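You operate a simulated robot arm through the tools that you are given. There is no shell and no other tool. Be economical: measure what you need, move in short steps, check, and stop when the job is done.

Carry out the task below with a simulated two-armed robot. There is one attempt and no reset: what you move stays moved.

TASK
Swap the dry box's dark-bead filter for the orange-bead one.
Fine: switch off first; the old one on the trolley tray; clamp the new one and switch on again. Set down upright: filter.
Where things are to end (x, y in the base frame): filter within 30 mm of [100, -580].

It is judged by the outcome, as a careful person would: the job done as asked, and still so three seconds after it is handed in. It fails if anything else is knocked over, pushed out of place, dropped, spilled or broken.

THE ROBOT
Two 7-joint arms with two-finger parallel grippers on one trunk, hanging from a carriage that runs on a gantry, over the field with the corners [-1440, -302], [860, -305], [862, 975], [-1438, 978] (x, y) and turns from -6.667 to 5.341 rad about z. Base frame: it is fixed where the carriage stands at the start and does not move with it; the origin is on the floor, on the carriage's upright axis, x ahead of it, y to its left, z up; the surface under the hand at the start is at about z = 1285. Lengths are in mm, angles in rad, forces in N, time in s.
The left shoulder is at the start at [40, 173, 1472], the right one opposite. With the tool pointing down near the work surface each hand reaches from about 280 to 780 mm from the robot's upright axis, wherever it stands, measured 20 degrees to its own side. Places, roughly: dry box [500, -500, 1100]; dry box dial [400, -300, 1200]; dry box filter clamp [800, -400, 900]; dry box filter holder [800, -500, 900]; dry box latch [600, -300, 1100]; dry box switch [500, -300, 1200]; trolley tray [-100, -500, 800]. Payload 3.43 kg a hand.
The TCP of each hand is the grasp point between the finger pads, 30 mm short of the fingertips. In the tool frame z runs along the fingers and y along their closing line. The gripper opens to 94 mm. The fingers are 28 mm wide and 10 mm thick; the gripper's body (50 by 96 mm) begins 55 mm behind the TCP.
Orientation is that of the tool frame in the base frame, as a unit quaternion [x, y, z, w]. With the fingers straight down and closing along the base's y, the tool's x points along the base's -x, its y along +y and its z along -z.

THE INTERFACE
- The arms move only by the tool arm_command. It takes "left_moves", "right_moves" or both (then of equal length, played together; a hand with none holds still); each is one flat list of numbers, 7 for each row, row after row: the turn, a rotation vector about the tool's x, y, z in degrees, then the shift along the tool's x, y, z in mm, then the closure, from 0 (fully open) to 1 (shut). In form: [rx, ry, rz, x, y, z, hand, rx, ry, rz, x, y, z, hand, ...]. A call has 1 to 20 rows; each row is the pose to reach, as a shift and turn from the pose commanded when the call began, along the tool's axes at that moment. Rows are played at 5 a second. More than 50 mm and 0.15 rad between two rows, or a gripper value outside its range, and nothing of the call is played. Where a pose cannot be reached the arm comes as near as it can. A force on the tool above 50 N (or 10 N above the force at the start of the call, whichever is more), or a blocked arm, ends the call early, and 0.2 s more pass. Each finger travels about 72 mm/s and halts on what it meets, pressing with about 39 N; the grip force reading is that of the motor and also rises with nothing between the fingers. The clock runs only during rows and for 0.2 s after the last one: add rows that repeat a pose to give the fingers time. It gives the time, the measured TCP pose, the force on the tool (base axes), the opening and the grip force at its end, in the units of the frame above (readings bear some noise), with the torque about the TCP (base axes, N m) and any sound that the robot's microphone picked up.
- Cameras (640 x 400 px; columns grow to the right, rows downward): "scene" is now at [212.9, -40.6, 1745.9]; the picture's right is [-0.62, -0.78, 0.00], its down [-0.68, 0.54, -0.50] and it looks along [0.39, -0.31, -0.87] (base axes); focal length 214 px, centre (320, 200). "left" rides on the left gripper at [76, -14, -102] in its tool frame; the picture's right is [0.18, 0.98, 0.00], its down [-0.75, 0.14, -0.64] and it looks along [-0.63, 0.12, 0.77] (tool axes); focal length 243 px, centre (320, 200). "right" rides on the right gripper at [76, 14, -102] in its tool frame; the picture's right is [-0.18, 0.98, 0.00], its down [-0.75, -0.14, -0.64] and it looks along [-0.63, -0.12, 0.77] (tool axes); focal length 243 px, centre (320, 200). There is no depth. A picture from a camera that has moved, and an enlarged one, comes with that camera's place and axes in the base frame and with its lens.
- get_image(camera): a new picture of that camera. The clock stands still meanwhile.
- slide_trunk(by): slides the trunk up (or, below 0, down) by that many mm; the arms and the scene camera ride with it, the base frame stays. It gives what a move gives, with no picture.
- base_move(legs): drives the robot by 1 to 6 legs, each [ahead, left, turn to the left] in mm, mm and rad, along the robot's own axes; the way and the turn of a leg run together, so that a leg with both is an arc; at most 1500 mm and 3.142 rad a leg. The arms and the cameras ride along, it lands a little off, and it stops where it bumps. It keeps to its track: a leg is cut to what the track allows. It gives what a move gives.
- head_to(pan, tilt): turns the head with the scene camera to pan (to the left, within 1.501 rad either way) and tilt (down, from -0.506 to 1.204), counted from straight ahead of the robot. It gives what a move gives.
- inspect(camera, box): a new picture of the part [left, top, right, bottom] of that camera's present view, enlarged. The clock stands still meanwhile.
- sign_off(): hands the job in; it is judged then, once.

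Work in short steps. Places have to be worked out from the pictures, the camera data and where the tool is seen: move nearer, look again, correct. Check each grasp and each placing, and mend what went wrong. You have 120 turns and 100 pictures in all, those below and enlarged ones among them. Open the grippers and draw the arms clear of the work before you hand the job in, unless the task says otherwise; then end with one line.

The tools are called after "Emit:" as a command line: name --argument value ..., lists and objects as JSON in quotes. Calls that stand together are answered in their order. arm_command: Moves the arms, as the interface text tells. Its arguments: {"type":"object","properties":{"left_moves":{"type":"array","items":{"type":"number"}},"right_moves":{"type":"array","items":{"type":"number"}}},"required":[]} The other tools are called the same way: slide_trunk (by) slides the trunk up or down; base_move (legs) drives the base; head_to (pan, tilt) turns the head that bears the scene camera; get_image (camera) takes a picture; inspect (camera, box) takes an enlarged picture of a part of a camera's view; sign_off () hands the job in.

At the start:

```text
clock: 0.0
left_position: [550.4, -40.4, 1482.4]
left_orientation: [-0.002, 1.0, -0.002, 0.0]
left_ft_force: [-0.7, 0.4, -0.4]
left_moment: [0.0, 0.01, -0.02]
left_opening: 94.0
left_finger_force: 0.1
right_position: [407.1, -479.5, 1382.9]
right_orientation: [0.0, 1.0, 0.0, 0.0]
right_ft_force: [-0.9, 0.3, -0.3]
right_moment: [0.0, -0.04, 0.0]
right_opening: 93.9
right_finger_force: 0.0
trunk travel left (down, up): [-625.0, 156.0]
robot x, y, heading: [3.4, 1.1, 0.002]
head pan, tilt: [-0.674, 1.047]
```

scene: 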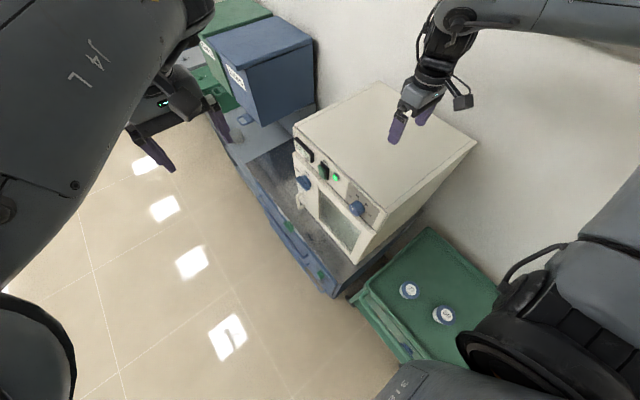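
right: 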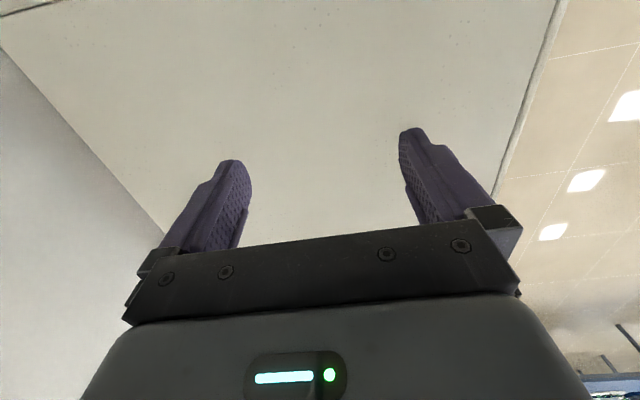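
left: 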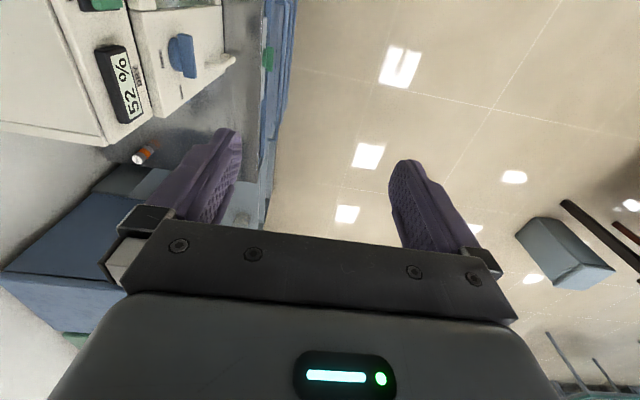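

I'll look closer at the box front and at the trolley first.

Emit:
inspect --camera "scene" --box '[270, 80, 430, 280]'

Emit:
inspect --camera "scene" --box '[340, 220, 520, 370]'

Emit:
inspect --camera "left" --box '[0, 0, 320, 250]'

```text
2.00 times, centred on (350, 180) of scene
camera zoom: at [212.9, -40.6, 1745.9], right [-0.62, -0.78, 0.0], down [-0.68, 0.54, -0.5], along [0.39, -0.31, -0.87], focal length 429 px, centre (260, 240)
```

zoom: 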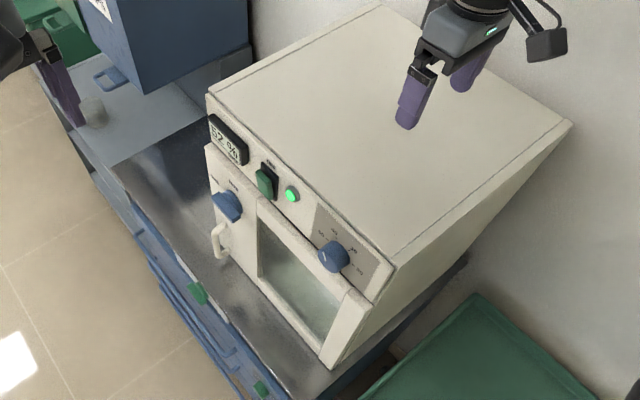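

```text
2.67 times, centred on (430, 295) of scene
camera zoom: at [212.9, -40.6, 1745.9], right [-0.62, -0.78, 0.0], down [-0.68, 0.54, -0.5], along [0.39, -0.31, -0.87], focal length 572 px, centre (27, -53)
```

zoom: 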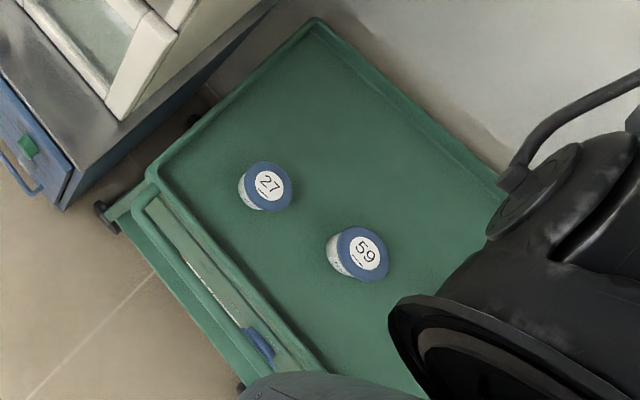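

```text
1.60 times, centred on (160, 125) of left
camera zoom: at [474.2, -54.2, 1585.4], right [-0.19, 0.98, 0.0], down [0.75, 0.15, 0.64], along [0.63, 0.12, -0.77], focal length 388 px, centre (576, 320)
```

zoom: 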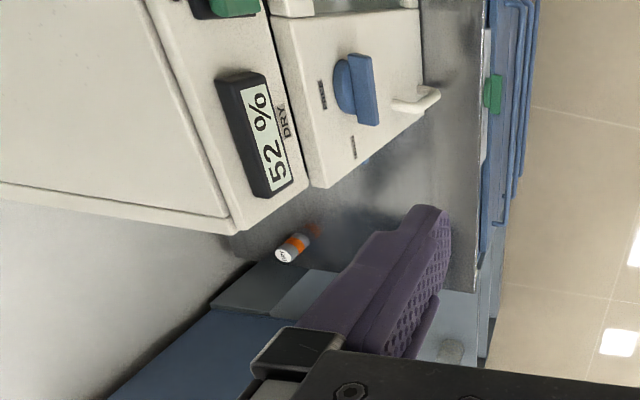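

The orange filter seems to be in view on the bench beyond the box (towards +x). I drive ahead and back off from the bench, then look at that side.

Emit:
base_move --legs '[[0, 350, 0], [800, 0, 0], [0, 0, -1.2]]'

Emit:
head_to --pan -0.3 --tilt 0.9

Emit:
get_image --camera "scene"

```text
clock: 9.2
left_position: [1011.5, -148.6, 1481.9]
left_orientation: [0.543, 0.84, -0.002, -0.001]
left_ft_force: [-0.4, 0.2, -0.1]
left_moment: [0.01, 0.0, 0.01]
left_opening: 93.8
left_finger_force: 0.1
right_position: [550.3, -195.0, 1383.8]
right_orientation: [0.545, 0.839, 0.0, 0.0]
right_ft_force: [-0.9, 0.5, -0.7]
right_moment: [0.02, 0.0, 0.01]
right_opening: 93.9
right_finger_force: 0.1
trunk travel left (down, up): [-625.0, 156.0]
robot x, y, heading: [819.7, 372.1, -1.148]
head pan, tilt: [-0.674, 1.047]
```

```text
clock: 10.1
left_position: [1011.3, -148.5, 1483.6]
left_orientation: [0.543, 0.84, -0.002, -0.002]
left_ft_force: [0.6, -0.5, 0.4]
left_moment: [0.0, 0.02, -0.01]
left_opening: 94.1
left_finger_force: 0.1
right_position: [550.7, -195.1, 1384.4]
right_orientation: [0.545, 0.839, 0.0, -0.001]
right_ft_force: [-0.1, 0.3, -0.3]
right_moment: [-0.01, 0.01, -0.02]
right_opening: 94.0
right_finger_force: 0.1
trunk travel left (down, up): [-625.0, 156.0]
robot x, y, heading: [821.9, 369.4, -1.152]
head pan, tilt: [-0.3, 0.901]
```

```text
93 pictures are left
camera scene: at [897.6, 150.0, 1756.4], right [-0.99, -0.12, 0.0], down [-0.09, 0.78, -0.62], along [0.07, -0.62, -0.78], focal length 214 px, centre (320, 200)
```

scene: 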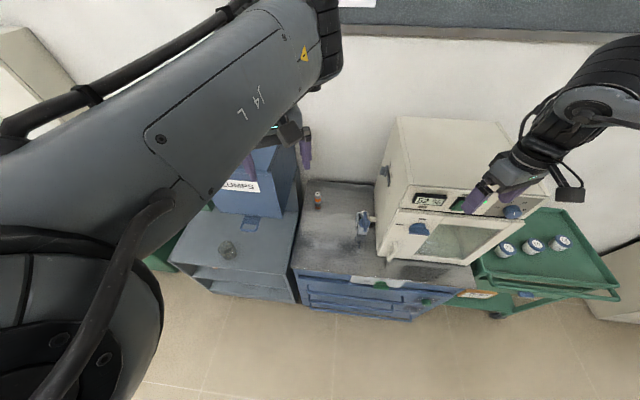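

Emit:
inspect --camera "scene" --box '[290, 150, 420, 250]'

Emit:
inspect --camera "scene" --box '[480, 200, 630, 310]'

```text
4.00 times, centred on (355, 200) of scene
camera zoom: at [897.6, 150.0, 1756.4], right [-0.99, -0.12, 0.0], down [-0.09, 0.78, -0.62], along [0.07, -0.62, -0.78], focal length 858 px, centre (180, 200)
```

zoom: 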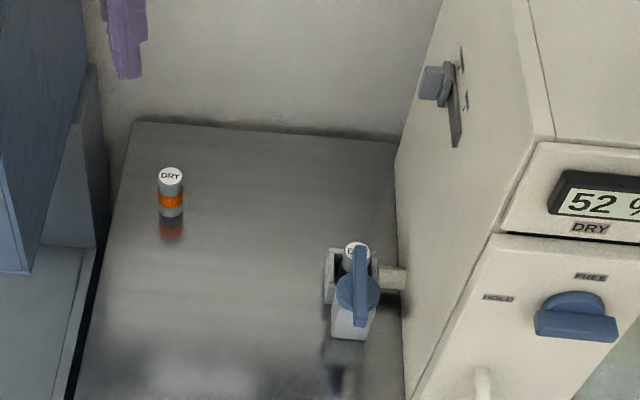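

```text
3.64 times, centred on (555, 255) of scene
camera zoom: at [897.6, 150.0, 1756.4], right [-0.99, -0.12, 0.0], down [-0.09, 0.78, -0.62], along [0.07, -0.62, -0.78], focal length 780 px, centre (-534, 0)
```

zoom: 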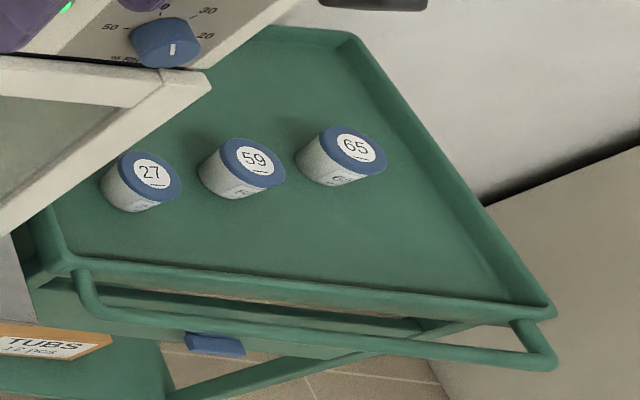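

The old filter sits in the side holder with a blue clamp knob; the orange one stands on the bench at roughly (985,-505). I'll face the box squarely to study the front and side controls.

Emit:
base_move --legs '[[0, 0, -0.419], [119, -60, 0]]'

Emit:
head_to --pan -0.2 --tilt 0.8

Emit:
inspect --camera "scene" --box '[220, 120, 540, 320]'

```text
clock: 12.6
left_position: [726.4, -299.8, 1483.8]
left_orientation: [0.704, 0.71, -0.002, -0.001]
left_ft_force: [0.0, 0.7, -0.1]
left_moment: [-0.01, -0.02, -0.02]
left_opening: 93.7
left_finger_force: 0.0
right_position: [286.2, -157.5, 1382.9]
right_orientation: [0.706, 0.708, 0.0, 0.0]
right_ft_force: [-0.1, 0.3, 0.0]
right_moment: [0.0, -0.01, -0.02]
right_opening: 93.8
right_finger_force: 0.1
trunk travel left (down, up): [-625.0, 156.0]
robot x, y, heading: [764.4, 248.5, -1.567]
head pan, tilt: [-0.3, 0.901]
```

```text
clock: 13.3
left_position: [728.4, -300.1, 1483.0]
left_orientation: [0.703, 0.711, -0.002, -0.002]
left_ft_force: [1.0, -0.4, 0.2]
left_moment: [0.0, 0.03, -0.01]
left_opening: 94.1
left_finger_force: 0.0
right_position: [286.0, -157.6, 1383.8]
right_orientation: [0.706, 0.708, 0.0, 0.0]
right_ft_force: [0.2, 0.2, -1.0]
right_moment: [0.0, -0.03, -0.02]
right_opening: 94.0
right_finger_force: 0.0
trunk travel left (down, up): [-625.0, 156.0]
robot x, y, heading: [765.1, 249.9, -1.566]
head pan, tilt: [-0.201, 0.799]
```

```text
2.00 times, centred on (380, 220) of scene
camera zoom: at [749.7, 12.7, 1764.3], right [-0.98, 0.2, 0.0], down [0.14, 0.7, -0.7], along [-0.14, -0.68, -0.72], focal length 429 px, centre (200, 160)
```

zoom: 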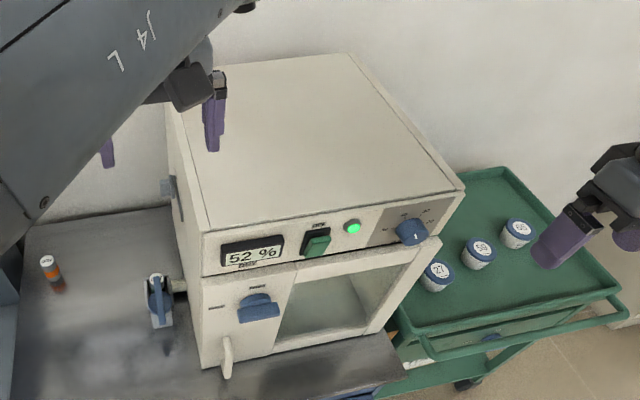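

Zoom on the switch and the side controls.

Emit:
inspect --camera "scene" --box '[370, 220, 440, 270]'

Emit:
inspect --camera "scene" --box '[330, 190, 400, 310]'

```text
8.00 times, centred on (405, 245) of scene
camera zoom: at [749.7, 12.7, 1764.3], right [-0.98, 0.2, 0.0], down [0.14, 0.7, -0.7], along [-0.14, -0.68, -0.72], focal length 1716 px, centre (-360, -160)
```

zoom: 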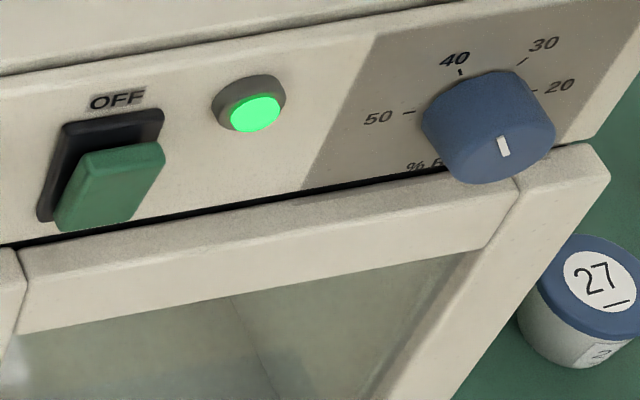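

```text
3.33 times, centred on (365, 250) of scene
camera zoom: at [749.7, 12.7, 1764.3], right [-0.98, 0.2, 0.0], down [0.14, 0.7, -0.7], along [-0.14, -0.68, -0.72], focal length 715 px, centre (170, 33)
```

zoom: 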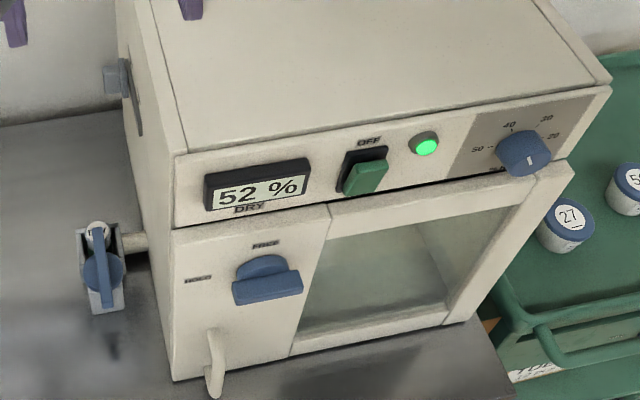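

The lamp is on and the green rocker has "OFF" above it; I put it near (504,-300,1208). I bring the right hand in front of it, turning the fingers horizontal, to look with its camera.

Emit:
arm_command --right_moves '[0, -7.5, 0, 2, 18, 14.5, 0, 0, -15, 0, 4, 36, 29, 0, 0, -22.5, 0, 6, 54, 43.5, 0, 0, -30, 0, 8, 72, 58, 0, 0, -37.5, 0, 10, 90, 72.5, 0, 0, -45, 0, 12, 108, 87, 0, 0, -52.5, 0, 14, 126, 101.5, 0, 0, -60, 0, 16, 144, 116, 0, 0, -67.5, 0, 18, 162, 130.5, 0, 0, -75, 0, 20, 180, 145, 0, 0, -82.5, 0, 22, 198, 159.5, 0, 0, -90, 0, 24, 216, 174, 0, 0, -90, 0, 24, 216, 174, 0]'

Emit:
get_image --camera "right"

```text
clock: 16.1
left_position: [727.4, -299.1, 1482.7]
left_orientation: [0.703, 0.711, -0.002, -0.003]
left_ft_force: [1.2, -0.1, -0.3]
left_moment: [-0.01, -0.02, 0.02]
left_opening: 93.9
left_finger_force: 0.1
right_position: [414.5, -146.9, 1263.7]
right_orientation: [0.53, 0.534, -0.464, 0.468]
right_ft_force: [0.0, 0.5, -0.4]
right_moment: [0.0, 0.01, 0.0]
right_opening: 94.1
right_finger_force: 0.1
right hand out of reach, approached as far as the arm can: row 6, 7, 8, 9, 10, 11, 12, 13
trunk travel left (down, up): [-625.0, 156.0]
robot x, y, heading: [762.7, 250.0, -1.568]
head pan, tilt: [-0.201, 0.799]
```

```text
87 pictures are left
camera right: at [426.9, -33.3, 1200.0], right [0.98, -0.02, 0.18], down [-0.14, 0.54, 0.83], along [-0.11, -0.84, 0.52], focal length 243 px, centre (320, 200)
```

right: 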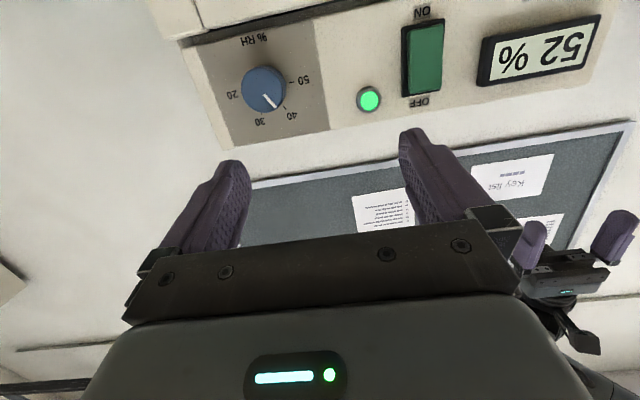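

I zoom on the rocker to see which half sticks out.

Emit:
inspect --camera "right" --box '[370, 0, 480, 120]'

```text
3.33 times, centred on (425, 60) of right
camera zoom: at [426.9, -33.3, 1200.0], right [0.98, -0.02, 0.18], down [-0.14, 0.54, 0.83], along [-0.11, -0.84, 0.52], focal length 809 px, centre (-30, 667)
```

zoom: 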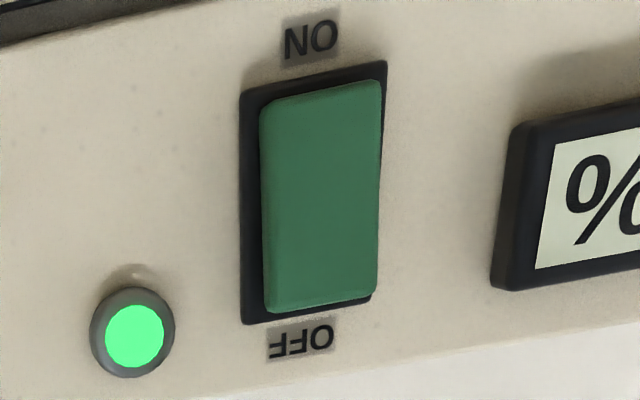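

OFF is the upper end of the rocker, about (514,-288,1245). The arm is too cramped with horizontal fingers, so I back the base off 200 mm, then finish the pose.

Emit:
base_move --legs '[[-200, 0, 0]]'

Emit:
arm_command --right_moves '[0, -3, 0, 0, 10, 10, 0, 0, -7.2, 0, 0, 20, 20, 0, 0, -7.2, 0, 0, 20, 20, 0]'

```text
clock: 17.7
left_position: [723.4, -97.7, 1483.4]
left_orientation: [0.706, 0.709, -0.002, -0.002]
left_ft_force: [1.1, 0.4, -1.2]
left_moment: [0.0, 0.02, 0.01]
left_opening: 93.9
left_finger_force: 0.0
right_position: [410.9, 56.8, 1264.6]
right_orientation: [0.531, 0.532, -0.466, 0.466]
right_ft_force: [0.6, 0.0, -0.3]
right_moment: [0.02, 0.0, 0.01]
right_opening: 93.8
right_finger_force: 0.1
trunk travel left (down, up): [-625.0, 156.0]
robot x, y, heading: [761.3, 454.3, -1.569]
head pan, tilt: [-0.201, 0.799]
```

```text
clock: 18.5
left_position: [724.3, -98.2, 1483.6]
left_orientation: [0.705, 0.709, -0.003, -0.002]
left_ft_force: [0.1, -0.1, 0.1]
left_moment: [-0.01, 0.02, 0.0]
left_opening: 93.8
left_finger_force: 0.1
right_position: [431.0, 36.9, 1261.0]
right_orientation: [0.501, 0.502, -0.498, 0.499]
right_ft_force: [0.4, 0.6, -0.9]
right_moment: [-0.01, 0.02, -0.01]
right_opening: 94.0
right_finger_force: 0.2
right hand out of reach, approached as far as the arm can: row 1
trunk travel left (down, up): [-625.0, 156.0]
robot x, y, heading: [766.7, 451.8, -1.573]
head pan, tilt: [-0.201, 0.799]
```

Now horizontal. I close the fingers and advance to about 43 mm short of the rocker's upper end.

Emit:
arm_command --right_moves '[0, 0, 0, 2, 14, 42, 1, 0, 0, 0, 4, 28, 84, 1, 0, 0, 0, 6, 42, 126, 1, 0, 0, 0, 8, 56, 168, 1, 0, 0, 0, 10, 70, 210, 1, 0, 0, 0, 12, 83, 250, 1, 0, 0, 0, 12, 83, 250, 1]'

Emit:
get_image --camera "right"

Emit:
get_image --camera "scene"

```text
clock: 20.1
left_position: [723.4, -97.6, 1482.3]
left_orientation: [0.706, 0.708, -0.001, -0.003]
left_ft_force: [-0.5, -0.1, 0.7]
left_moment: [-0.01, 0.01, -0.01]
left_opening: 94.1
left_finger_force: 0.0
right_position: [513.5, -214.0, 1245.7]
right_orientation: [0.501, 0.503, -0.497, 0.499]
right_ft_force: [-0.3, -0.1, 0.8]
right_moment: [-0.03, -0.01, -0.01]
right_opening: 0.0
right_finger_force: 32.8
trunk travel left (down, up): [-625.0, 156.0]
robot x, y, heading: [766.6, 454.5, -1.571]
head pan, tilt: [-0.201, 0.799]
```

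```text
85 pictures are left
camera right: at [526.6, -109.0, 1169.4], right [0.98, 0.0, 0.18], down [-0.14, 0.64, 0.76], along [-0.12, -0.77, 0.63], focal length 243 px, centre (320, 200)
```

right: 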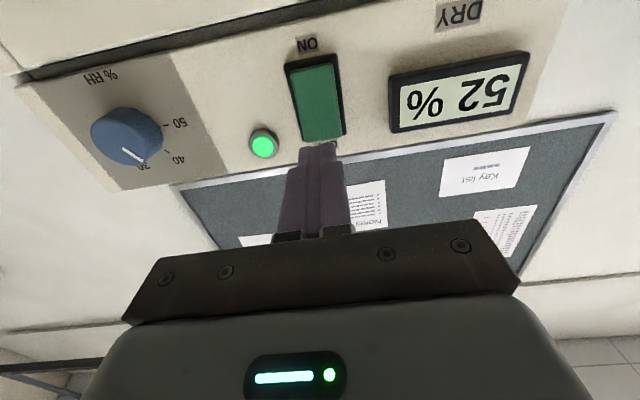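

```text
84 pictures are left
camera scene: at [748.1, 214.7, 1764.3], right [-0.98, 0.2, 0.0], down [0.14, 0.7, -0.7], along [-0.14, -0.68, -0.72], focal length 214 px, centre (320, 200)
```

scene: 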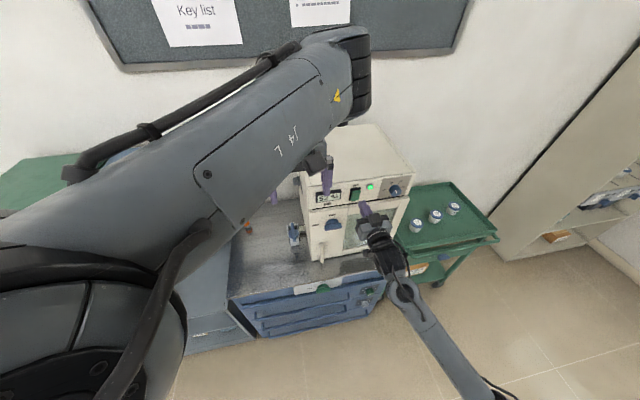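

The tip is lined up with the rocker's OFF end. I push forward in small rows and retreat in the next call.

Emit:
arm_command --right_moves '[0, 0, 0, 0, 0, 15, 1, 0, 0, 0, 0, 0, 30, 1, 0, 0, 0, 0, 0, 36, 1, 0, 0, 0, 0, 0, 40, 1, 0, 0, 0, 0, 0, 44, 1, 0, 0, 0, 0, 0, 48, 1, 0, 0, 0, 0, 0, 52, 1]'

Emit:
get_image --camera "right"

```text
clock: 21.7
left_position: [723.8, -94.2, 1480.9]
left_orientation: [0.706, 0.708, 0.0, -0.004]
left_ft_force: [-1.0, 0.0, -0.4]
left_moment: [0.01, 0.0, 0.02]
left_opening: 94.3
left_finger_force: 0.1
right_position: [514.7, -258.8, 1246.3]
right_orientation: [0.502, 0.501, -0.498, 0.499]
right_ft_force: [-0.9, 30.6, 2.0]
right_moment: [0.4, 0.27, 0.06]
right_opening: 0.3
right_finger_force: 33.1
trunk travel left (down, up): [-625.0, 156.0]
robot x, y, heading: [761.3, 453.0, -1.568]
head pan, tilt: [-0.201, 0.799]
stopped in row 7 (right hand): the force on the tool passed its limit at 54 N (the readings are from after the stop); the commanded pose is now the measured one
```

```text
83 pictures are left
camera right: at [527.9, -153.4, 1169.8], right [0.98, 0.0, 0.18], down [-0.14, 0.64, 0.76], along [-0.12, -0.77, 0.63], focal length 243 px, centre (320, 200)
```

right: 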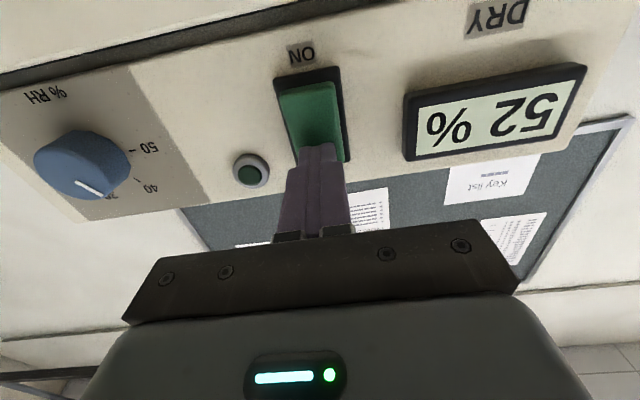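

The lamp went out, so the box is off. I pull the right hand back, then bring the left hand's camera near the holder.

Emit:
arm_command --right_moves '[0, 0, 0, 0, 0, -50, 1, 0, 0, 0, 0, 0, -100, 1, 0, 0, 0, 0, 0, -150, 1, 0, 0, 0, 0, 0, -200, 1, 0, 0, 0, 0, 0, -250, 1, 0, 0, 0, 0, 0, -290, 1]'

Emit:
base_move --legs '[[0, 75, 0], [150, 0, 0]]'

Emit:
slide_trunk --by -200

Emit:
get_image --camera "left"

Emit:
get_image --camera "scene"

```text
clock: 23.1
left_position: [723.1, -96.5, 1483.3]
left_orientation: [0.706, 0.709, -0.002, -0.002]
left_ft_force: [0.2, 0.0, 0.5]
left_moment: [-0.02, 0.02, 0.02]
left_opening: 94.2
left_finger_force: 0.1
right_position: [518.1, 29.6, 1246.7]
right_orientation: [0.499, 0.501, -0.499, 0.501]
right_ft_force: [-0.1, 0.5, 0.3]
right_moment: [-0.02, -0.01, -0.03]
right_opening: 0.1
right_finger_force: 33.2
trunk travel left (down, up): [-625.0, 156.0]
robot x, y, heading: [760.5, 457.6, -1.575]
head pan, tilt: [-0.201, 0.799]
```

```text
clock: 25.1
left_position: [796.5, -249.6, 1483.2]
left_orientation: [0.707, 0.707, -0.002, -0.002]
left_ft_force: [0.2, 0.0, 0.4]
left_moment: [0.01, 0.01, -0.03]
left_opening: 94.0
left_finger_force: 0.0
right_position: [592.0, -122.8, 1247.8]
right_orientation: [-0.501, -0.499, 0.501, -0.499]
right_ft_force: [-0.1, -0.9, 0.0]
right_moment: [0.03, 0.02, 0.01]
right_opening: 0.0
right_finger_force: 33.2
trunk travel left (down, up): [-625.0, 156.0]
robot x, y, heading: [834.6, 299.5, -1.575]
head pan, tilt: [-0.201, 0.799]
```

```text
clock: 27.3
left_position: [796.9, -248.1, 1284.3]
left_orientation: [0.707, 0.707, -0.003, -0.001]
left_ft_force: [0.3, -0.2, -0.8]
left_moment: [0.01, -0.02, -0.01]
left_opening: 94.0
left_finger_force: 0.1
right_position: [591.6, -121.8, 1047.1]
right_orientation: [-0.5, -0.5, 0.5, -0.5]
right_ft_force: [-0.3, 0.0, -0.2]
right_moment: [-0.01, 0.01, 0.01]
right_opening: 0.1
right_finger_force: 33.1
trunk travel left (down, up): [-425.0, 356.0]
robot x, y, heading: [837.6, 303.5, -1.576]
head pan, tilt: [-0.201, 0.799]
```

```text
82 pictures are left
camera left: at [783.2, -172.8, 1385.8], right [0.98, 0.18, -0.01], down [0.15, -0.75, 0.64], along [0.11, -0.63, -0.77], focal length 243 px, centre (320, 200)
```

left: 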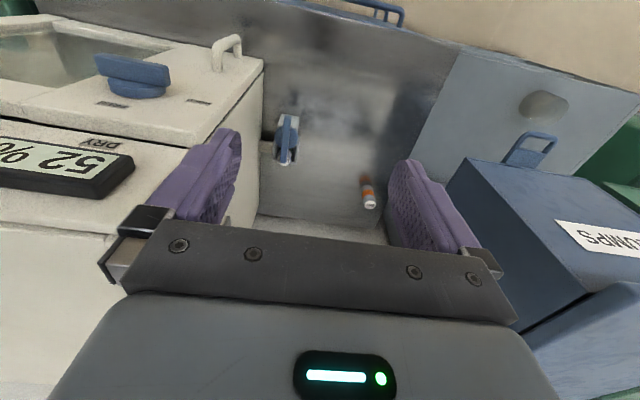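

```text
81 pictures are left
camera scene: at [821.8, 63.4, 1564.4], right [-0.98, 0.2, 0.0], down [0.15, 0.7, -0.7], along [-0.14, -0.68, -0.72], focal length 214 px, centre (320, 200)
```

scene: 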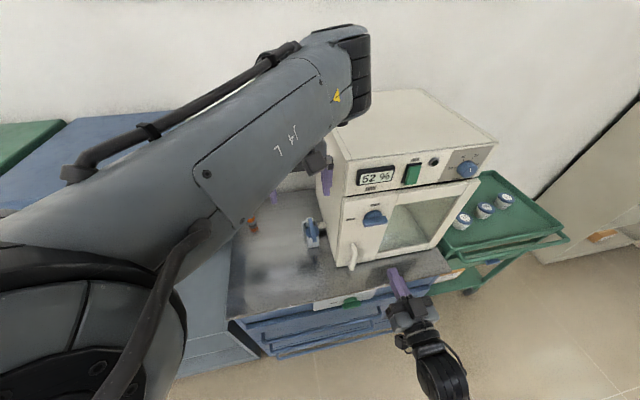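

Emit:
inspect --camera "left" --box '[230, 90, 330, 190]'

Emit:
inspect --camera "scene" --box '[280, 180, 360, 280]'

```text
4.00 times, centred on (280, 140) of left
camera zoom: at [783.2, -172.8, 1385.8], right [0.98, 0.18, -0.01], down [0.15, -0.75, 0.64], along [0.11, -0.63, -0.77], focal length 970 px, centre (480, 440)
```

zoom: 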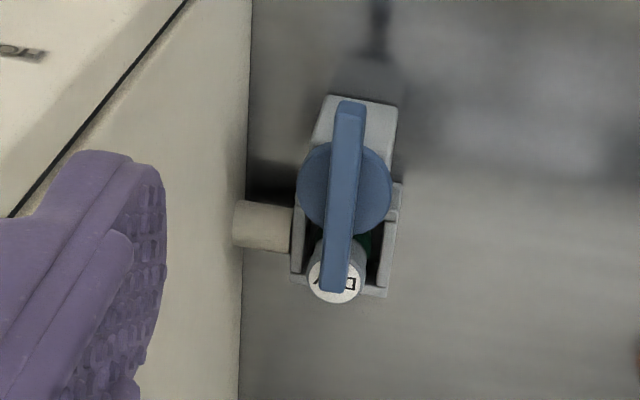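

```text
4.00 times, centred on (320, 230) of scene
camera zoom: at [821.8, 63.4, 1564.4], right [-0.98, 0.2, 0.0], down [0.15, 0.7, -0.7], along [-0.14, -0.68, -0.72], focal length 858 px, centre (320, 80)
```

zoom: 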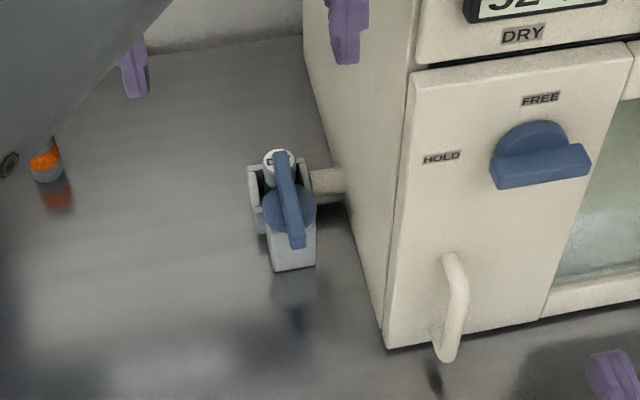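

The clamp is a bar-knob at about (749,-427,875), its bar lying over the filter (filter at about (747,-478)). I take the left hand down closer for a better look.

Emit:
arm_command --left_moves '[0, 0, 0, -20, -6, 40, 0, 0, 0, 0, -40, -12, 80, 0, 0, 0, 0, -60, -18, 120, 0, 0, 0, 0, -75, -24, 150, 0.3, 0, 0, 0, -90, -30, 180, 0.3, 0, 0, 0, -100, -34, 200, 0.3, 0, 0, 0, -100, -34, 200, 0.3]'

Emit:
get_image --camera "left"

```text
clock: 28.9
left_position: [777.9, -319.2, 1085.1]
left_orientation: [0.707, 0.707, -0.003, -0.002]
left_ft_force: [-0.8, 0.0, -0.4]
left_moment: [0.02, 0.02, 0.02]
left_opening: 65.7
left_finger_force: 0.0
left hand out of reach, approached as far as the arm can: row 3, 4, 5, 6, 7
right_position: [590.9, -122.1, 1046.2]
right_orientation: [0.502, 0.499, -0.5, 0.499]
right_ft_force: [-0.6, -0.5, -0.4]
right_moment: [0.02, 0.0, 0.03]
right_opening: 0.0
right_finger_force: 33.2
trunk travel left (down, up): [-425.0, 356.0]
robot x, y, heading: [837.0, 296.8, -1.577]
head pan, tilt: [-0.201, 0.799]
```

```text
78 pictures are left
camera left: at [764.1, -241.7, 1187.7], right [0.98, 0.18, -0.01], down [0.15, -0.75, 0.64], along [0.11, -0.63, -0.77], focal length 243 px, centre (320, 200)
```

left: 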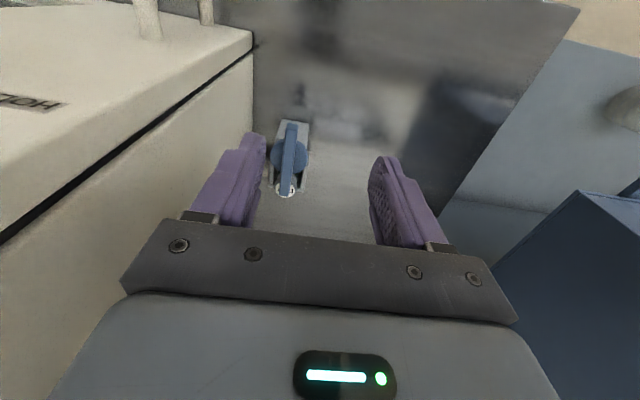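

Reach runs out; a better stance is the robot turned somewhat right (heading −2.0) so the left arm works straight to the holder and the right arm stays clear. I back off, turn, and re-pose the left hand.

Emit:
base_move --legs '[[-250, 0, 0], [0, 0, -0.423]]'

Emit:
arm_command --left_moves '[0, 0, -4, 20, 41, 0, 0.3, 0, 0, -8, 40, 82, 0, 0.3, 0, 0, -12, 60, 123, 0, 0.3, 0, 0, -16, 80, 164, 0, 0.3, 0, 0, -20, 100, 205, 0, 0.3, 0, 0, -24, 117, 242, 0, 0.3, 0, 0, -24, 117, 242, 0, 0.3]'

```text
clock: 31.9
left_position: [534.6, 3.8, 1085.5]
left_orientation: [0.837, 0.548, -0.002, -0.003]
left_ft_force: [-1.1, 0.2, -0.2]
left_moment: [0.02, -0.01, -0.03]
left_opening: 65.6
left_finger_force: 0.0
right_position: [443.9, 258.9, 1046.8]
right_orientation: [0.592, 0.386, -0.592, 0.386]
right_ft_force: [0.1, 0.1, 0.3]
right_moment: [0.0, -0.03, -0.02]
right_opening: 0.0
right_finger_force: 33.3
trunk travel left (down, up): [-425.0, 356.0]
robot x, y, heading: [837.8, 544.6, -1.989]
head pan, tilt: [-0.201, 0.799]
```

```text
clock: 33.5
left_position: [793.5, -13.3, 1091.9]
left_orientation: [0.706, 0.708, -0.002, -0.005]
left_ft_force: [0.1, -0.1, -0.6]
left_moment: [-0.03, -0.1, -0.01]
left_opening: 65.6
left_finger_force: 0.2
left hand out of reach, approached as far as the arm can: row 5, 6, 7
right_position: [438.4, 258.9, 1047.5]
right_orientation: [-0.592, -0.386, 0.593, -0.386]
right_ft_force: [-1.2, 0.5, -0.3]
right_moment: [0.01, 0.01, 0.09]
right_opening: 0.0
right_finger_force: 32.5
trunk travel left (down, up): [-425.0, 356.0]
robot x, y, heading: [839.4, 548.0, -1.989]
head pan, tilt: [-0.201, 0.799]
```

Emit:
slide_trunk --by -70

Emit:
base_move --legs '[[290, 120, 0]]'

Emit:
get_image --camera "left"

Emit:
get_image --camera "scene"

```text
clock: 34.6
left_position: [797.5, -13.2, 1020.9]
left_orientation: [0.706, 0.708, -0.001, -0.004]
left_ft_force: [0.0, 0.1, -0.7]
left_moment: [0.0, 0.0, 0.03]
left_opening: 65.9
left_finger_force: 0.1
right_position: [443.9, 258.9, 976.7]
right_orientation: [0.593, 0.386, -0.591, 0.388]
right_ft_force: [-0.3, -0.6, -0.1]
right_moment: [-0.03, -0.01, 0.0]
right_opening: 0.0
right_finger_force: 33.4
trunk travel left (down, up): [-355.0, 426.0]
robot x, y, heading: [840.0, 550.7, -1.994]
head pan, tilt: [-0.201, 0.799]
```

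```text
clock: 36.8
left_position: [790.7, -333.3, 1022.2]
left_orientation: [0.705, 0.709, -0.001, -0.004]
left_ft_force: [0.1, 1.3, 0.2]
left_moment: [-0.01, -0.01, 0.02]
left_opening: 66.0
left_finger_force: 0.1
right_position: [437.5, -62.1, 976.2]
right_orientation: [0.592, 0.387, -0.591, 0.388]
right_ft_force: [-0.3, 0.3, 0.3]
right_moment: [0.02, -0.01, -0.02]
right_opening: 0.0
right_finger_force: 33.2
trunk travel left (down, up): [-355.0, 426.0]
robot x, y, heading: [832.9, 228.8, -1.989]
head pan, tilt: [-0.201, 0.799]
```

```text
77 pictures are left
camera left: at [777.6, -257.6, 1124.7], right [0.98, 0.19, -0.01], down [0.15, -0.76, 0.64], along [0.12, -0.63, -0.77], focal length 243 px, centre (320, 200)
```

left: 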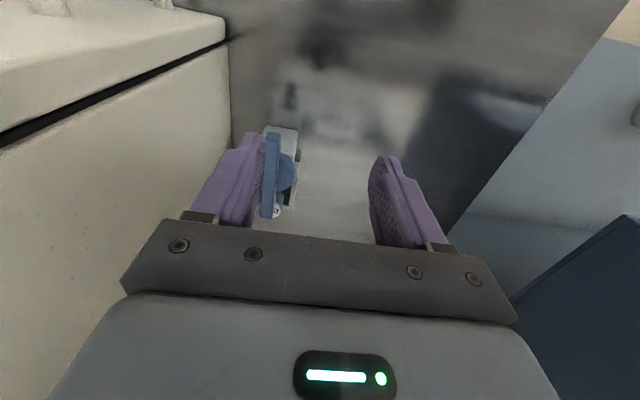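

```text
76 pictures are left
camera scene: at [721.7, 16.2, 1494.4], right [-0.82, 0.58, 0.0], down [0.41, 0.58, -0.7], along [-0.4, -0.57, -0.72], focal length 214 px, centre (320, 200)
```

scene: 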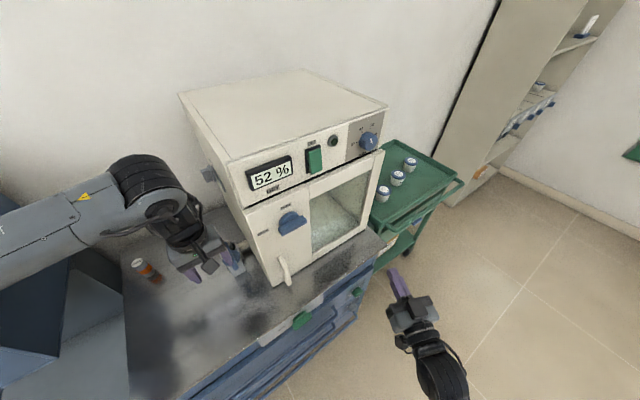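

Knob estimated at (750,-427,~880). I drive the base 60 mm closer and set the hand above it.

Emit:
base_move --legs '[[60, 25, 0]]'

Emit:
arm_command --left_moves '[0, 0, 0, -15, -20, 0, 0.4, 0, 0, 0, -30, -41, 0, 0.4, 0, 0, 0, -30, -41, 0, 0.4]'

Emit:
get_image --camera "left"

```text
clock: 37.8
left_position: [789.3, -399.1, 1022.5]
left_orientation: [0.705, 0.709, -0.001, -0.004]
left_ft_force: [1.0, -0.3, 0.6]
left_moment: [0.02, -0.01, -0.02]
left_opening: 65.7
left_finger_force: 0.1
right_position: [435.1, -128.4, 977.4]
right_orientation: [0.592, 0.386, -0.592, 0.388]
right_ft_force: [0.5, -0.5, -0.2]
right_moment: [0.01, 0.0, -0.03]
right_opening: 0.0
right_finger_force: 33.5
trunk travel left (down, up): [-355.0, 426.0]
robot x, y, heading: [830.1, 163.2, -1.991]
head pan, tilt: [-0.201, 0.799]
```

```text
clock: 38.6
left_position: [749.9, -427.2, 1021.2]
left_orientation: [0.706, 0.708, -0.001, -0.005]
left_ft_force: [1.6, -0.2, 0.3]
left_moment: [-0.01, -0.02, 0.02]
left_opening: 56.5
left_finger_force: 0.1
right_position: [436.3, -126.4, 977.2]
right_orientation: [0.592, 0.387, -0.591, 0.388]
right_ft_force: [0.3, -0.1, -0.1]
right_moment: [-0.02, -0.03, -0.02]
right_opening: 0.0
right_finger_force: 33.2
trunk travel left (down, up): [-355.0, 426.0]
robot x, y, heading: [829.4, 164.1, -1.986]
head pan, tilt: [-0.201, 0.799]
```

```text
75 pictures are left
camera left: at [736.2, -351.4, 1123.5], right [0.98, 0.19, -0.01], down [0.15, -0.76, 0.64], along [0.12, -0.63, -0.77], focal length 243 px, centre (320, 200)
```

left: 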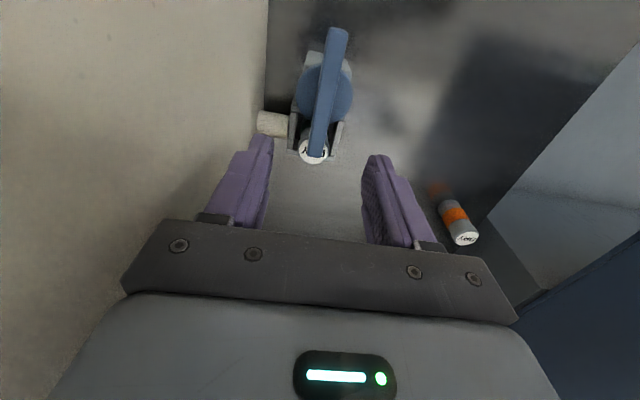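

Emit:
inspect --camera "left" --box '[250, 10, 410, 180]'

```text
2.35 times, centred on (330, 95) of left
camera zoom: at [736.2, -351.4, 1123.5], right [0.98, 0.19, -0.01], down [0.15, -0.76, 0.64], along [0.12, -0.63, -0.77], focal length 571 px, centre (296, 447)
```

zoom: 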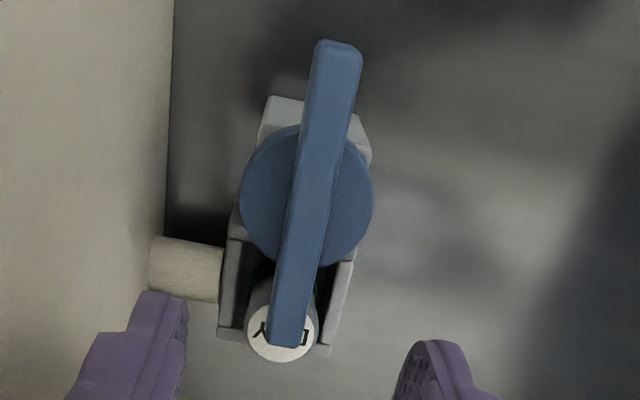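

Bar runs along y from about −475 to −366 at x≈752.5, knob centre (752,−420), disc top near z≈890. I lower the hand around the bar.

Emit:
arm_command --left_moves '[0, 0, 0, 7, 2, 30, 0.4, 0, 0, 0, 7, 2, 60, 0.4, 0, 0, 0, 7, 2, 75, 0.4, 0, 0, 0, 7, 2, 85, 0.4]'

Emit:
get_image --camera "left"

Emit:
head_to --pan 0.35 --tilt 0.9

Emit:
get_image --camera "scene"

```text
clock: 39.6
left_position: [751.2, -418.1, 934.7]
left_orientation: [0.705, 0.709, -0.001, -0.004]
left_ft_force: [0.1, -0.6, 0.0]
left_moment: [-0.04, 0.02, -0.02]
left_opening: 56.3
left_finger_force: 0.0
right_position: [435.8, -127.1, 977.2]
right_orientation: [0.592, 0.388, -0.591, 0.388]
right_ft_force: [0.0, 0.0, 0.4]
right_moment: [0.03, 0.0, 0.01]
right_opening: 0.0
right_finger_force: 33.0
trunk travel left (down, up): [-355.0, 426.0]
robot x, y, heading: [830.4, 164.0, -1.989]
head pan, tilt: [-0.201, 0.799]
```

```text
73 pictures are left
camera left: at [737.1, -343.7, 1038.5], right [0.98, 0.19, -0.01], down [0.15, -0.76, 0.64], along [0.12, -0.63, -0.77], focal length 243 px, centre (320, 200)
```

left: 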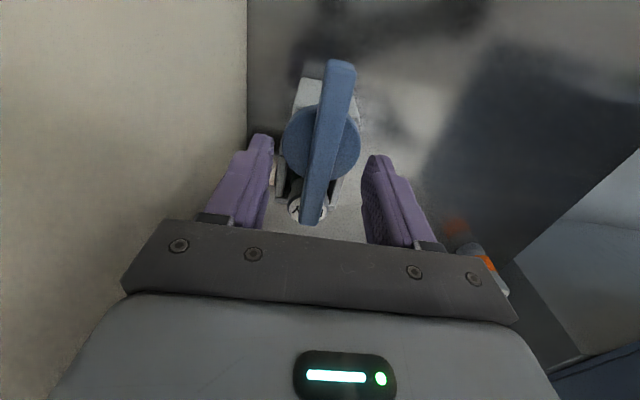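

```text
clock: 40.5
left_position: [751.5, -419.2, 935.7]
left_orientation: [0.705, 0.709, -0.001, -0.004]
left_ft_force: [0.1, -0.7, 0.3]
left_moment: [0.01, 0.02, 0.0]
left_opening: 56.6
left_finger_force: 0.0
right_position: [435.2, -126.6, 977.7]
right_orientation: [-0.592, -0.386, 0.592, -0.386]
right_ft_force: [-0.1, -0.3, -0.4]
right_moment: [-0.03, 0.01, 0.03]
right_opening: 0.1
right_finger_force: 33.2
trunk travel left (down, up): [-355.0, 426.0]
robot x, y, heading: [829.9, 164.1, -1.986]
head pan, tilt: [0.351, 0.901]
```

```text
72 pictures are left
camera scene: at [762.1, -57.8, 1486.4], right [-1.0, 0.07, 0.0], down [0.05, 0.78, -0.62], along [-0.04, -0.62, -0.78], focal length 214 px, centre (320, 200)
```

scene: 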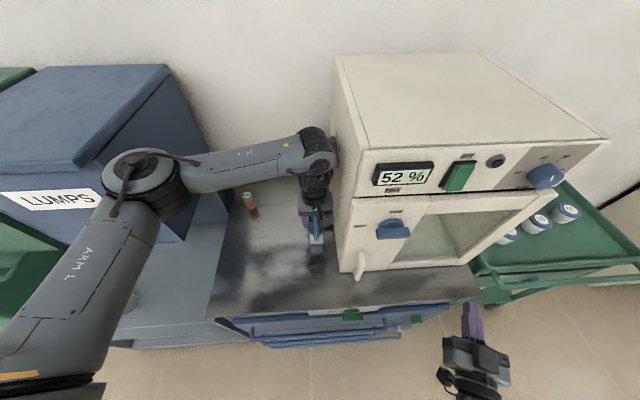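

Bar is centred between fingers; disc surface is about 20 mm below the tips. I go 17 mm lower and close.

Emit:
arm_command --left_moves '[0, 0, 0, 0, 1, 10, 0.4, 0, 0, 0, 0, 1, 17, 0.4, 0, 0, 0, 0, 1, 17, 0.7, 0, 0, 0, 0, 1, 17, 1, 0, 0, 0, 0, 1, 17, 1]'

Emit:
get_image --camera "left"

```text
clock: 41.7
left_position: [752.7, -418.9, 918.9]
left_orientation: [0.705, 0.709, -0.001, -0.006]
left_ft_force: [-1.1, 2.1, 2.2]
left_moment: [0.61, -0.06, -0.03]
left_opening: 51.4
left_finger_force: 44.8
right_position: [435.0, -126.4, 976.9]
right_orientation: [-0.592, -0.387, 0.592, -0.387]
right_ft_force: [0.2, -0.3, -0.5]
right_moment: [0.0, 0.0, -0.01]
right_opening: 0.0
right_finger_force: 32.6
trunk travel left (down, up): [-355.0, 426.0]
robot x, y, heading: [834.4, 161.1, -1.991]
head pan, tilt: [0.351, 0.901]
```

```text
71 pictures are left
camera left: at [737.7, -343.9, 1022.0], right [0.98, 0.19, -0.01], down [0.15, -0.76, 0.64], along [0.11, -0.63, -0.77], focal length 243 px, centre (320, 200)
```

left: 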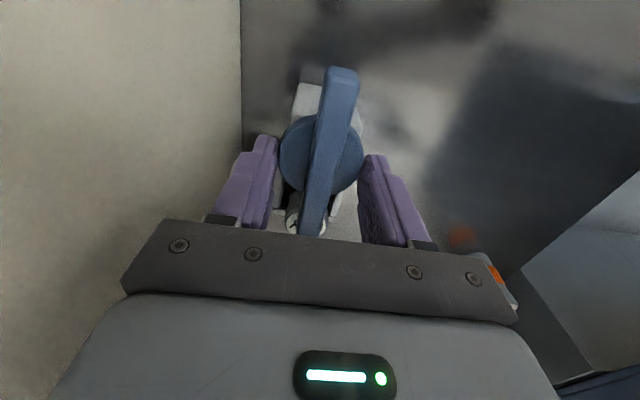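

The fingers met the 51 mm disc instead of the bar, so I open, rise 16 mm and close on the bar.

Emit:
arm_command --left_moves '[0, 0, 0, 0, 0, 0, 0.35, 0, 0, 0, 0, 0, 0, 0.35, 0, 0, 0, 0, 0, -16, 0.35, 0, 0, 0, 0, 0, -16, 0.6, 0, 0, 0, 0, 0, -16, 1, 0, 0, 0, 0, 0, -16, 1, 0, 0, 0, 0, 0, -16, 1]'

Emit:
get_image --camera "left"

```text
clock: 43.3
left_position: [750.9, -420.1, 935.2]
left_orientation: [0.706, 0.708, -0.001, -0.004]
left_ft_force: [-0.8, 0.0, -0.8]
left_moment: [-0.27, -0.4, -0.4]
left_opening: 14.9
left_finger_force: 45.2
right_position: [434.6, -126.8, 976.6]
right_orientation: [0.592, 0.387, -0.591, 0.387]
right_ft_force: [0.8, -0.7, -0.1]
right_moment: [0.04, 0.0, 0.01]
right_opening: 0.1
right_finger_force: 33.1
trunk travel left (down, up): [-355.0, 426.0]
robot x, y, heading: [831.6, 162.1, -1.985]
head pan, tilt: [0.351, 0.901]
```

```text
70 pictures are left
camera left: at [737.7, -344.5, 1038.4], right [0.98, 0.19, -0.01], down [0.15, -0.76, 0.64], along [0.11, -0.63, -0.77], focal length 243 px, centre (320, 200)
```

left: 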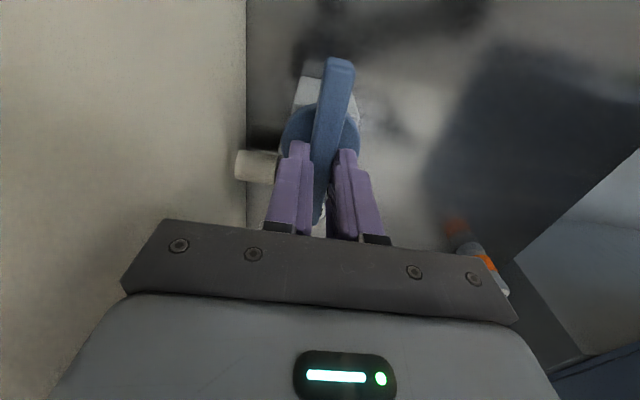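

Bar is gripped at 15 mm. I try turning clockwise (seen from above), watching the torque.

Emit:
arm_command --left_moves '[0, 0, 6, 0, 0, 0, 1, 0, 0, 12, 0, 0, 0, 1, 0, 0, 18, 0, 0, 0, 1, 0, 0, 24, 0, 0, 0, 1, 0, 0, 30, 0, 0, 0, 1]'

Emit:
get_image --camera "left"

```text
clock: 44.5
left_position: [749.2, -420.1, 935.6]
left_orientation: [0.865, 0.501, -0.002, -0.005]
left_ft_force: [-6.7, 2.6, 4.3]
left_moment: [0.83, -0.71, 0.05]
left_opening: 14.4
left_finger_force: 45.2
right_position: [433.4, -126.6, 978.0]
right_orientation: [-0.592, -0.387, 0.592, -0.388]
right_ft_force: [-0.5, 0.0, 0.5]
right_moment: [0.01, -0.01, -0.02]
right_opening: 0.0
right_finger_force: 33.0
trunk travel left (down, up): [-355.0, 426.0]
robot x, y, heading: [830.3, 162.8, -1.987]
head pan, tilt: [0.351, 0.901]
```

```text
69 pictures are left
camera left: at [776.8, -347.2, 1038.1], right [0.94, -0.33, -0.01], down [-0.25, -0.73, 0.64], along [-0.22, -0.6, -0.77], focal length 243 px, centre (320, 200)
```

left: 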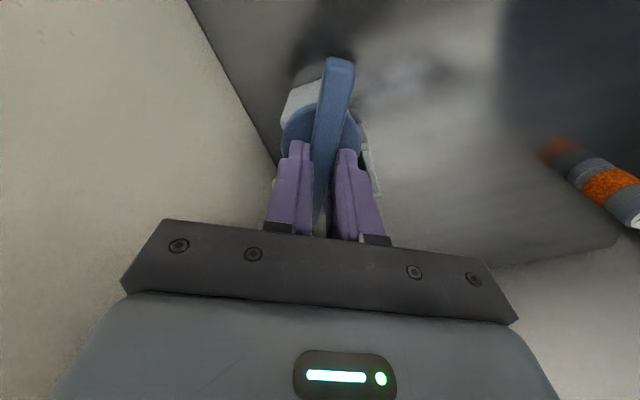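

The knob turns with the hand easily. I continue to 90°.

Emit:
arm_command --left_moves '[0, 0, 7, 0, 0, 0, 1, 0, 0, 14, 0, 0, 0, 1, 0, 0, 21, 0, 0, 0, 1, 0, 0, 28, 0, 0, 0, 1, 0, 0, 35, 0, 0, 0, 1, 0, 0, 42, 0, 0, 0, 1, 0, 0, 49, 0, 0, 0, 1, 0, 0, 56, 0, 0, 0, 1, 0, 0, 60, 0, 0, 0, 1]'

Emit:
get_image --camera "left"

Emit:
inspect --camera "scene" --box '[230, 150, 390, 290]'

```text
clock: 46.5
left_position: [749.1, -417.7, 935.4]
left_orientation: [1.0, 0.0, -0.006, -0.004]
left_ft_force: [-9.9, 13.7, 7.6]
left_moment: [0.09, -0.92, 0.03]
left_opening: 14.8
left_finger_force: 45.2
right_position: [433.3, -124.2, 976.6]
right_orientation: [0.592, 0.388, -0.591, 0.387]
right_ft_force: [-0.6, 0.1, 0.2]
right_moment: [-0.01, -0.02, -0.02]
right_opening: 0.0
right_finger_force: 33.3
trunk travel left (down, up): [-355.0, 426.0]
robot x, y, heading: [827.3, 159.3, -1.993]
head pan, tilt: [0.351, 0.901]
```

```text
68 pictures are left
camera left: at [826.1, -403.9, 1037.3], right [0.19, -0.98, -0.01], down [-0.75, -0.15, 0.65], along [-0.64, -0.11, -0.76], focal length 243 px, centre (320, 200)
```

left: 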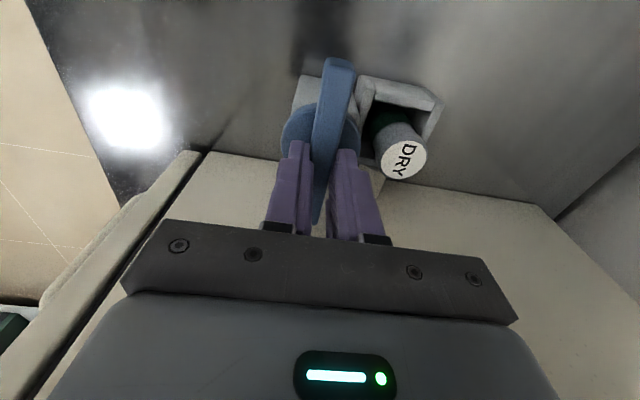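

```text
2.86 times, centred on (310, 220) of scene
camera zoom: at [761.0, -56.4, 1486.2], right [-1.0, 0.07, 0.0], down [0.05, 0.78, -0.62], along [-0.04, -0.62, -0.78], focal length 613 px, centre (349, 143)
```

zoom: 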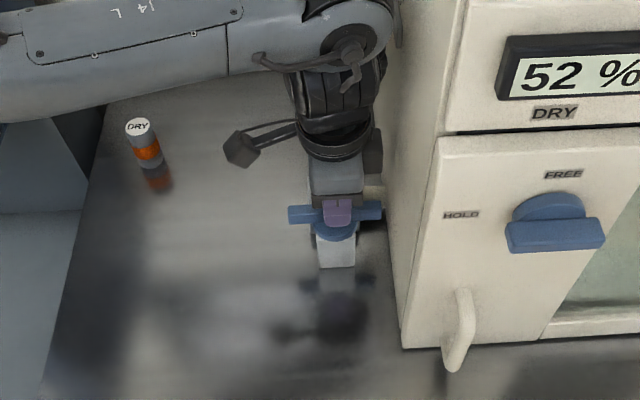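

The bar is now across and the filter's cap is exposed. I open, rise 60 mm and look.

Emit:
arm_command --left_moves '[0, 0, 0, 0, 0, 0, 0.7, 0, 0, 0, 0, 0, 0, 0.5, 0, 0, 0, 0, 0, -30, 0.5, 0, 0, 0, 0, 0, -70, 0.5, 0, 0, 0, 0, 0, -70, 0.5]'

Emit:
get_image --camera "left"

Emit:
inspect --camera "left" --box '[270, 30, 430, 150]'

```text
clock: 47.7
left_position: [752.6, -420.5, 1006.9]
left_orientation: [1.0, 0.003, -0.004, -0.003]
left_ft_force: [-0.2, -0.2, -0.7]
left_moment: [0.0, -0.01, -0.01]
left_opening: 47.1
left_finger_force: 0.0
right_position: [434.9, -125.8, 976.8]
right_orientation: [0.592, 0.387, -0.591, 0.387]
right_ft_force: [-0.3, -0.9, -0.4]
right_moment: [-0.03, 0.03, 0.02]
right_opening: 0.1
right_finger_force: 32.3
trunk travel left (down, up): [-355.0, 426.0]
robot x, y, heading: [834.5, 162.1, -1.989]
head pan, tilt: [0.351, 0.901]
```

```text
66 pictures are left
camera left: at [830.0, -406.3, 1108.5], right [0.19, -0.98, -0.01], down [-0.75, -0.15, 0.65], along [-0.64, -0.12, -0.76], focal length 243 px, centre (320, 200)
```

left: 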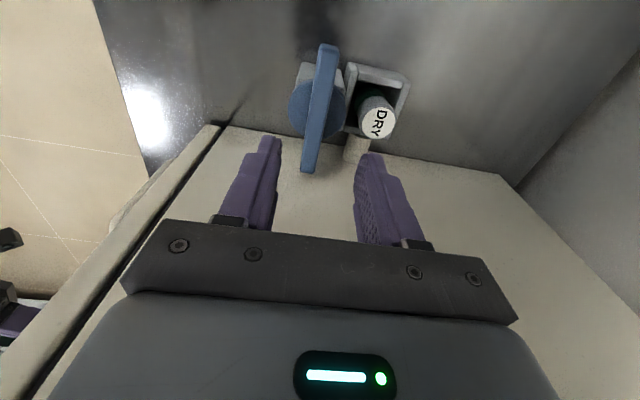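

```text
3.33 times, centred on (350, 90) of left
camera zoom: at [830.0, -406.3, 1108.5], right [0.19, -0.98, -0.01], down [-0.75, -0.15, 0.65], along [-0.64, -0.12, -0.76], focal length 809 px, centre (220, 567)
```

zoom: 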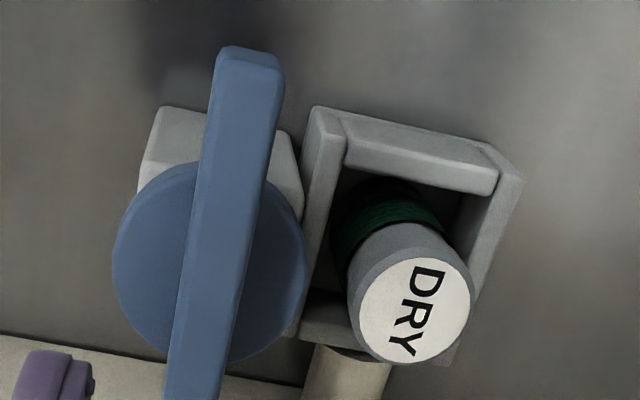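

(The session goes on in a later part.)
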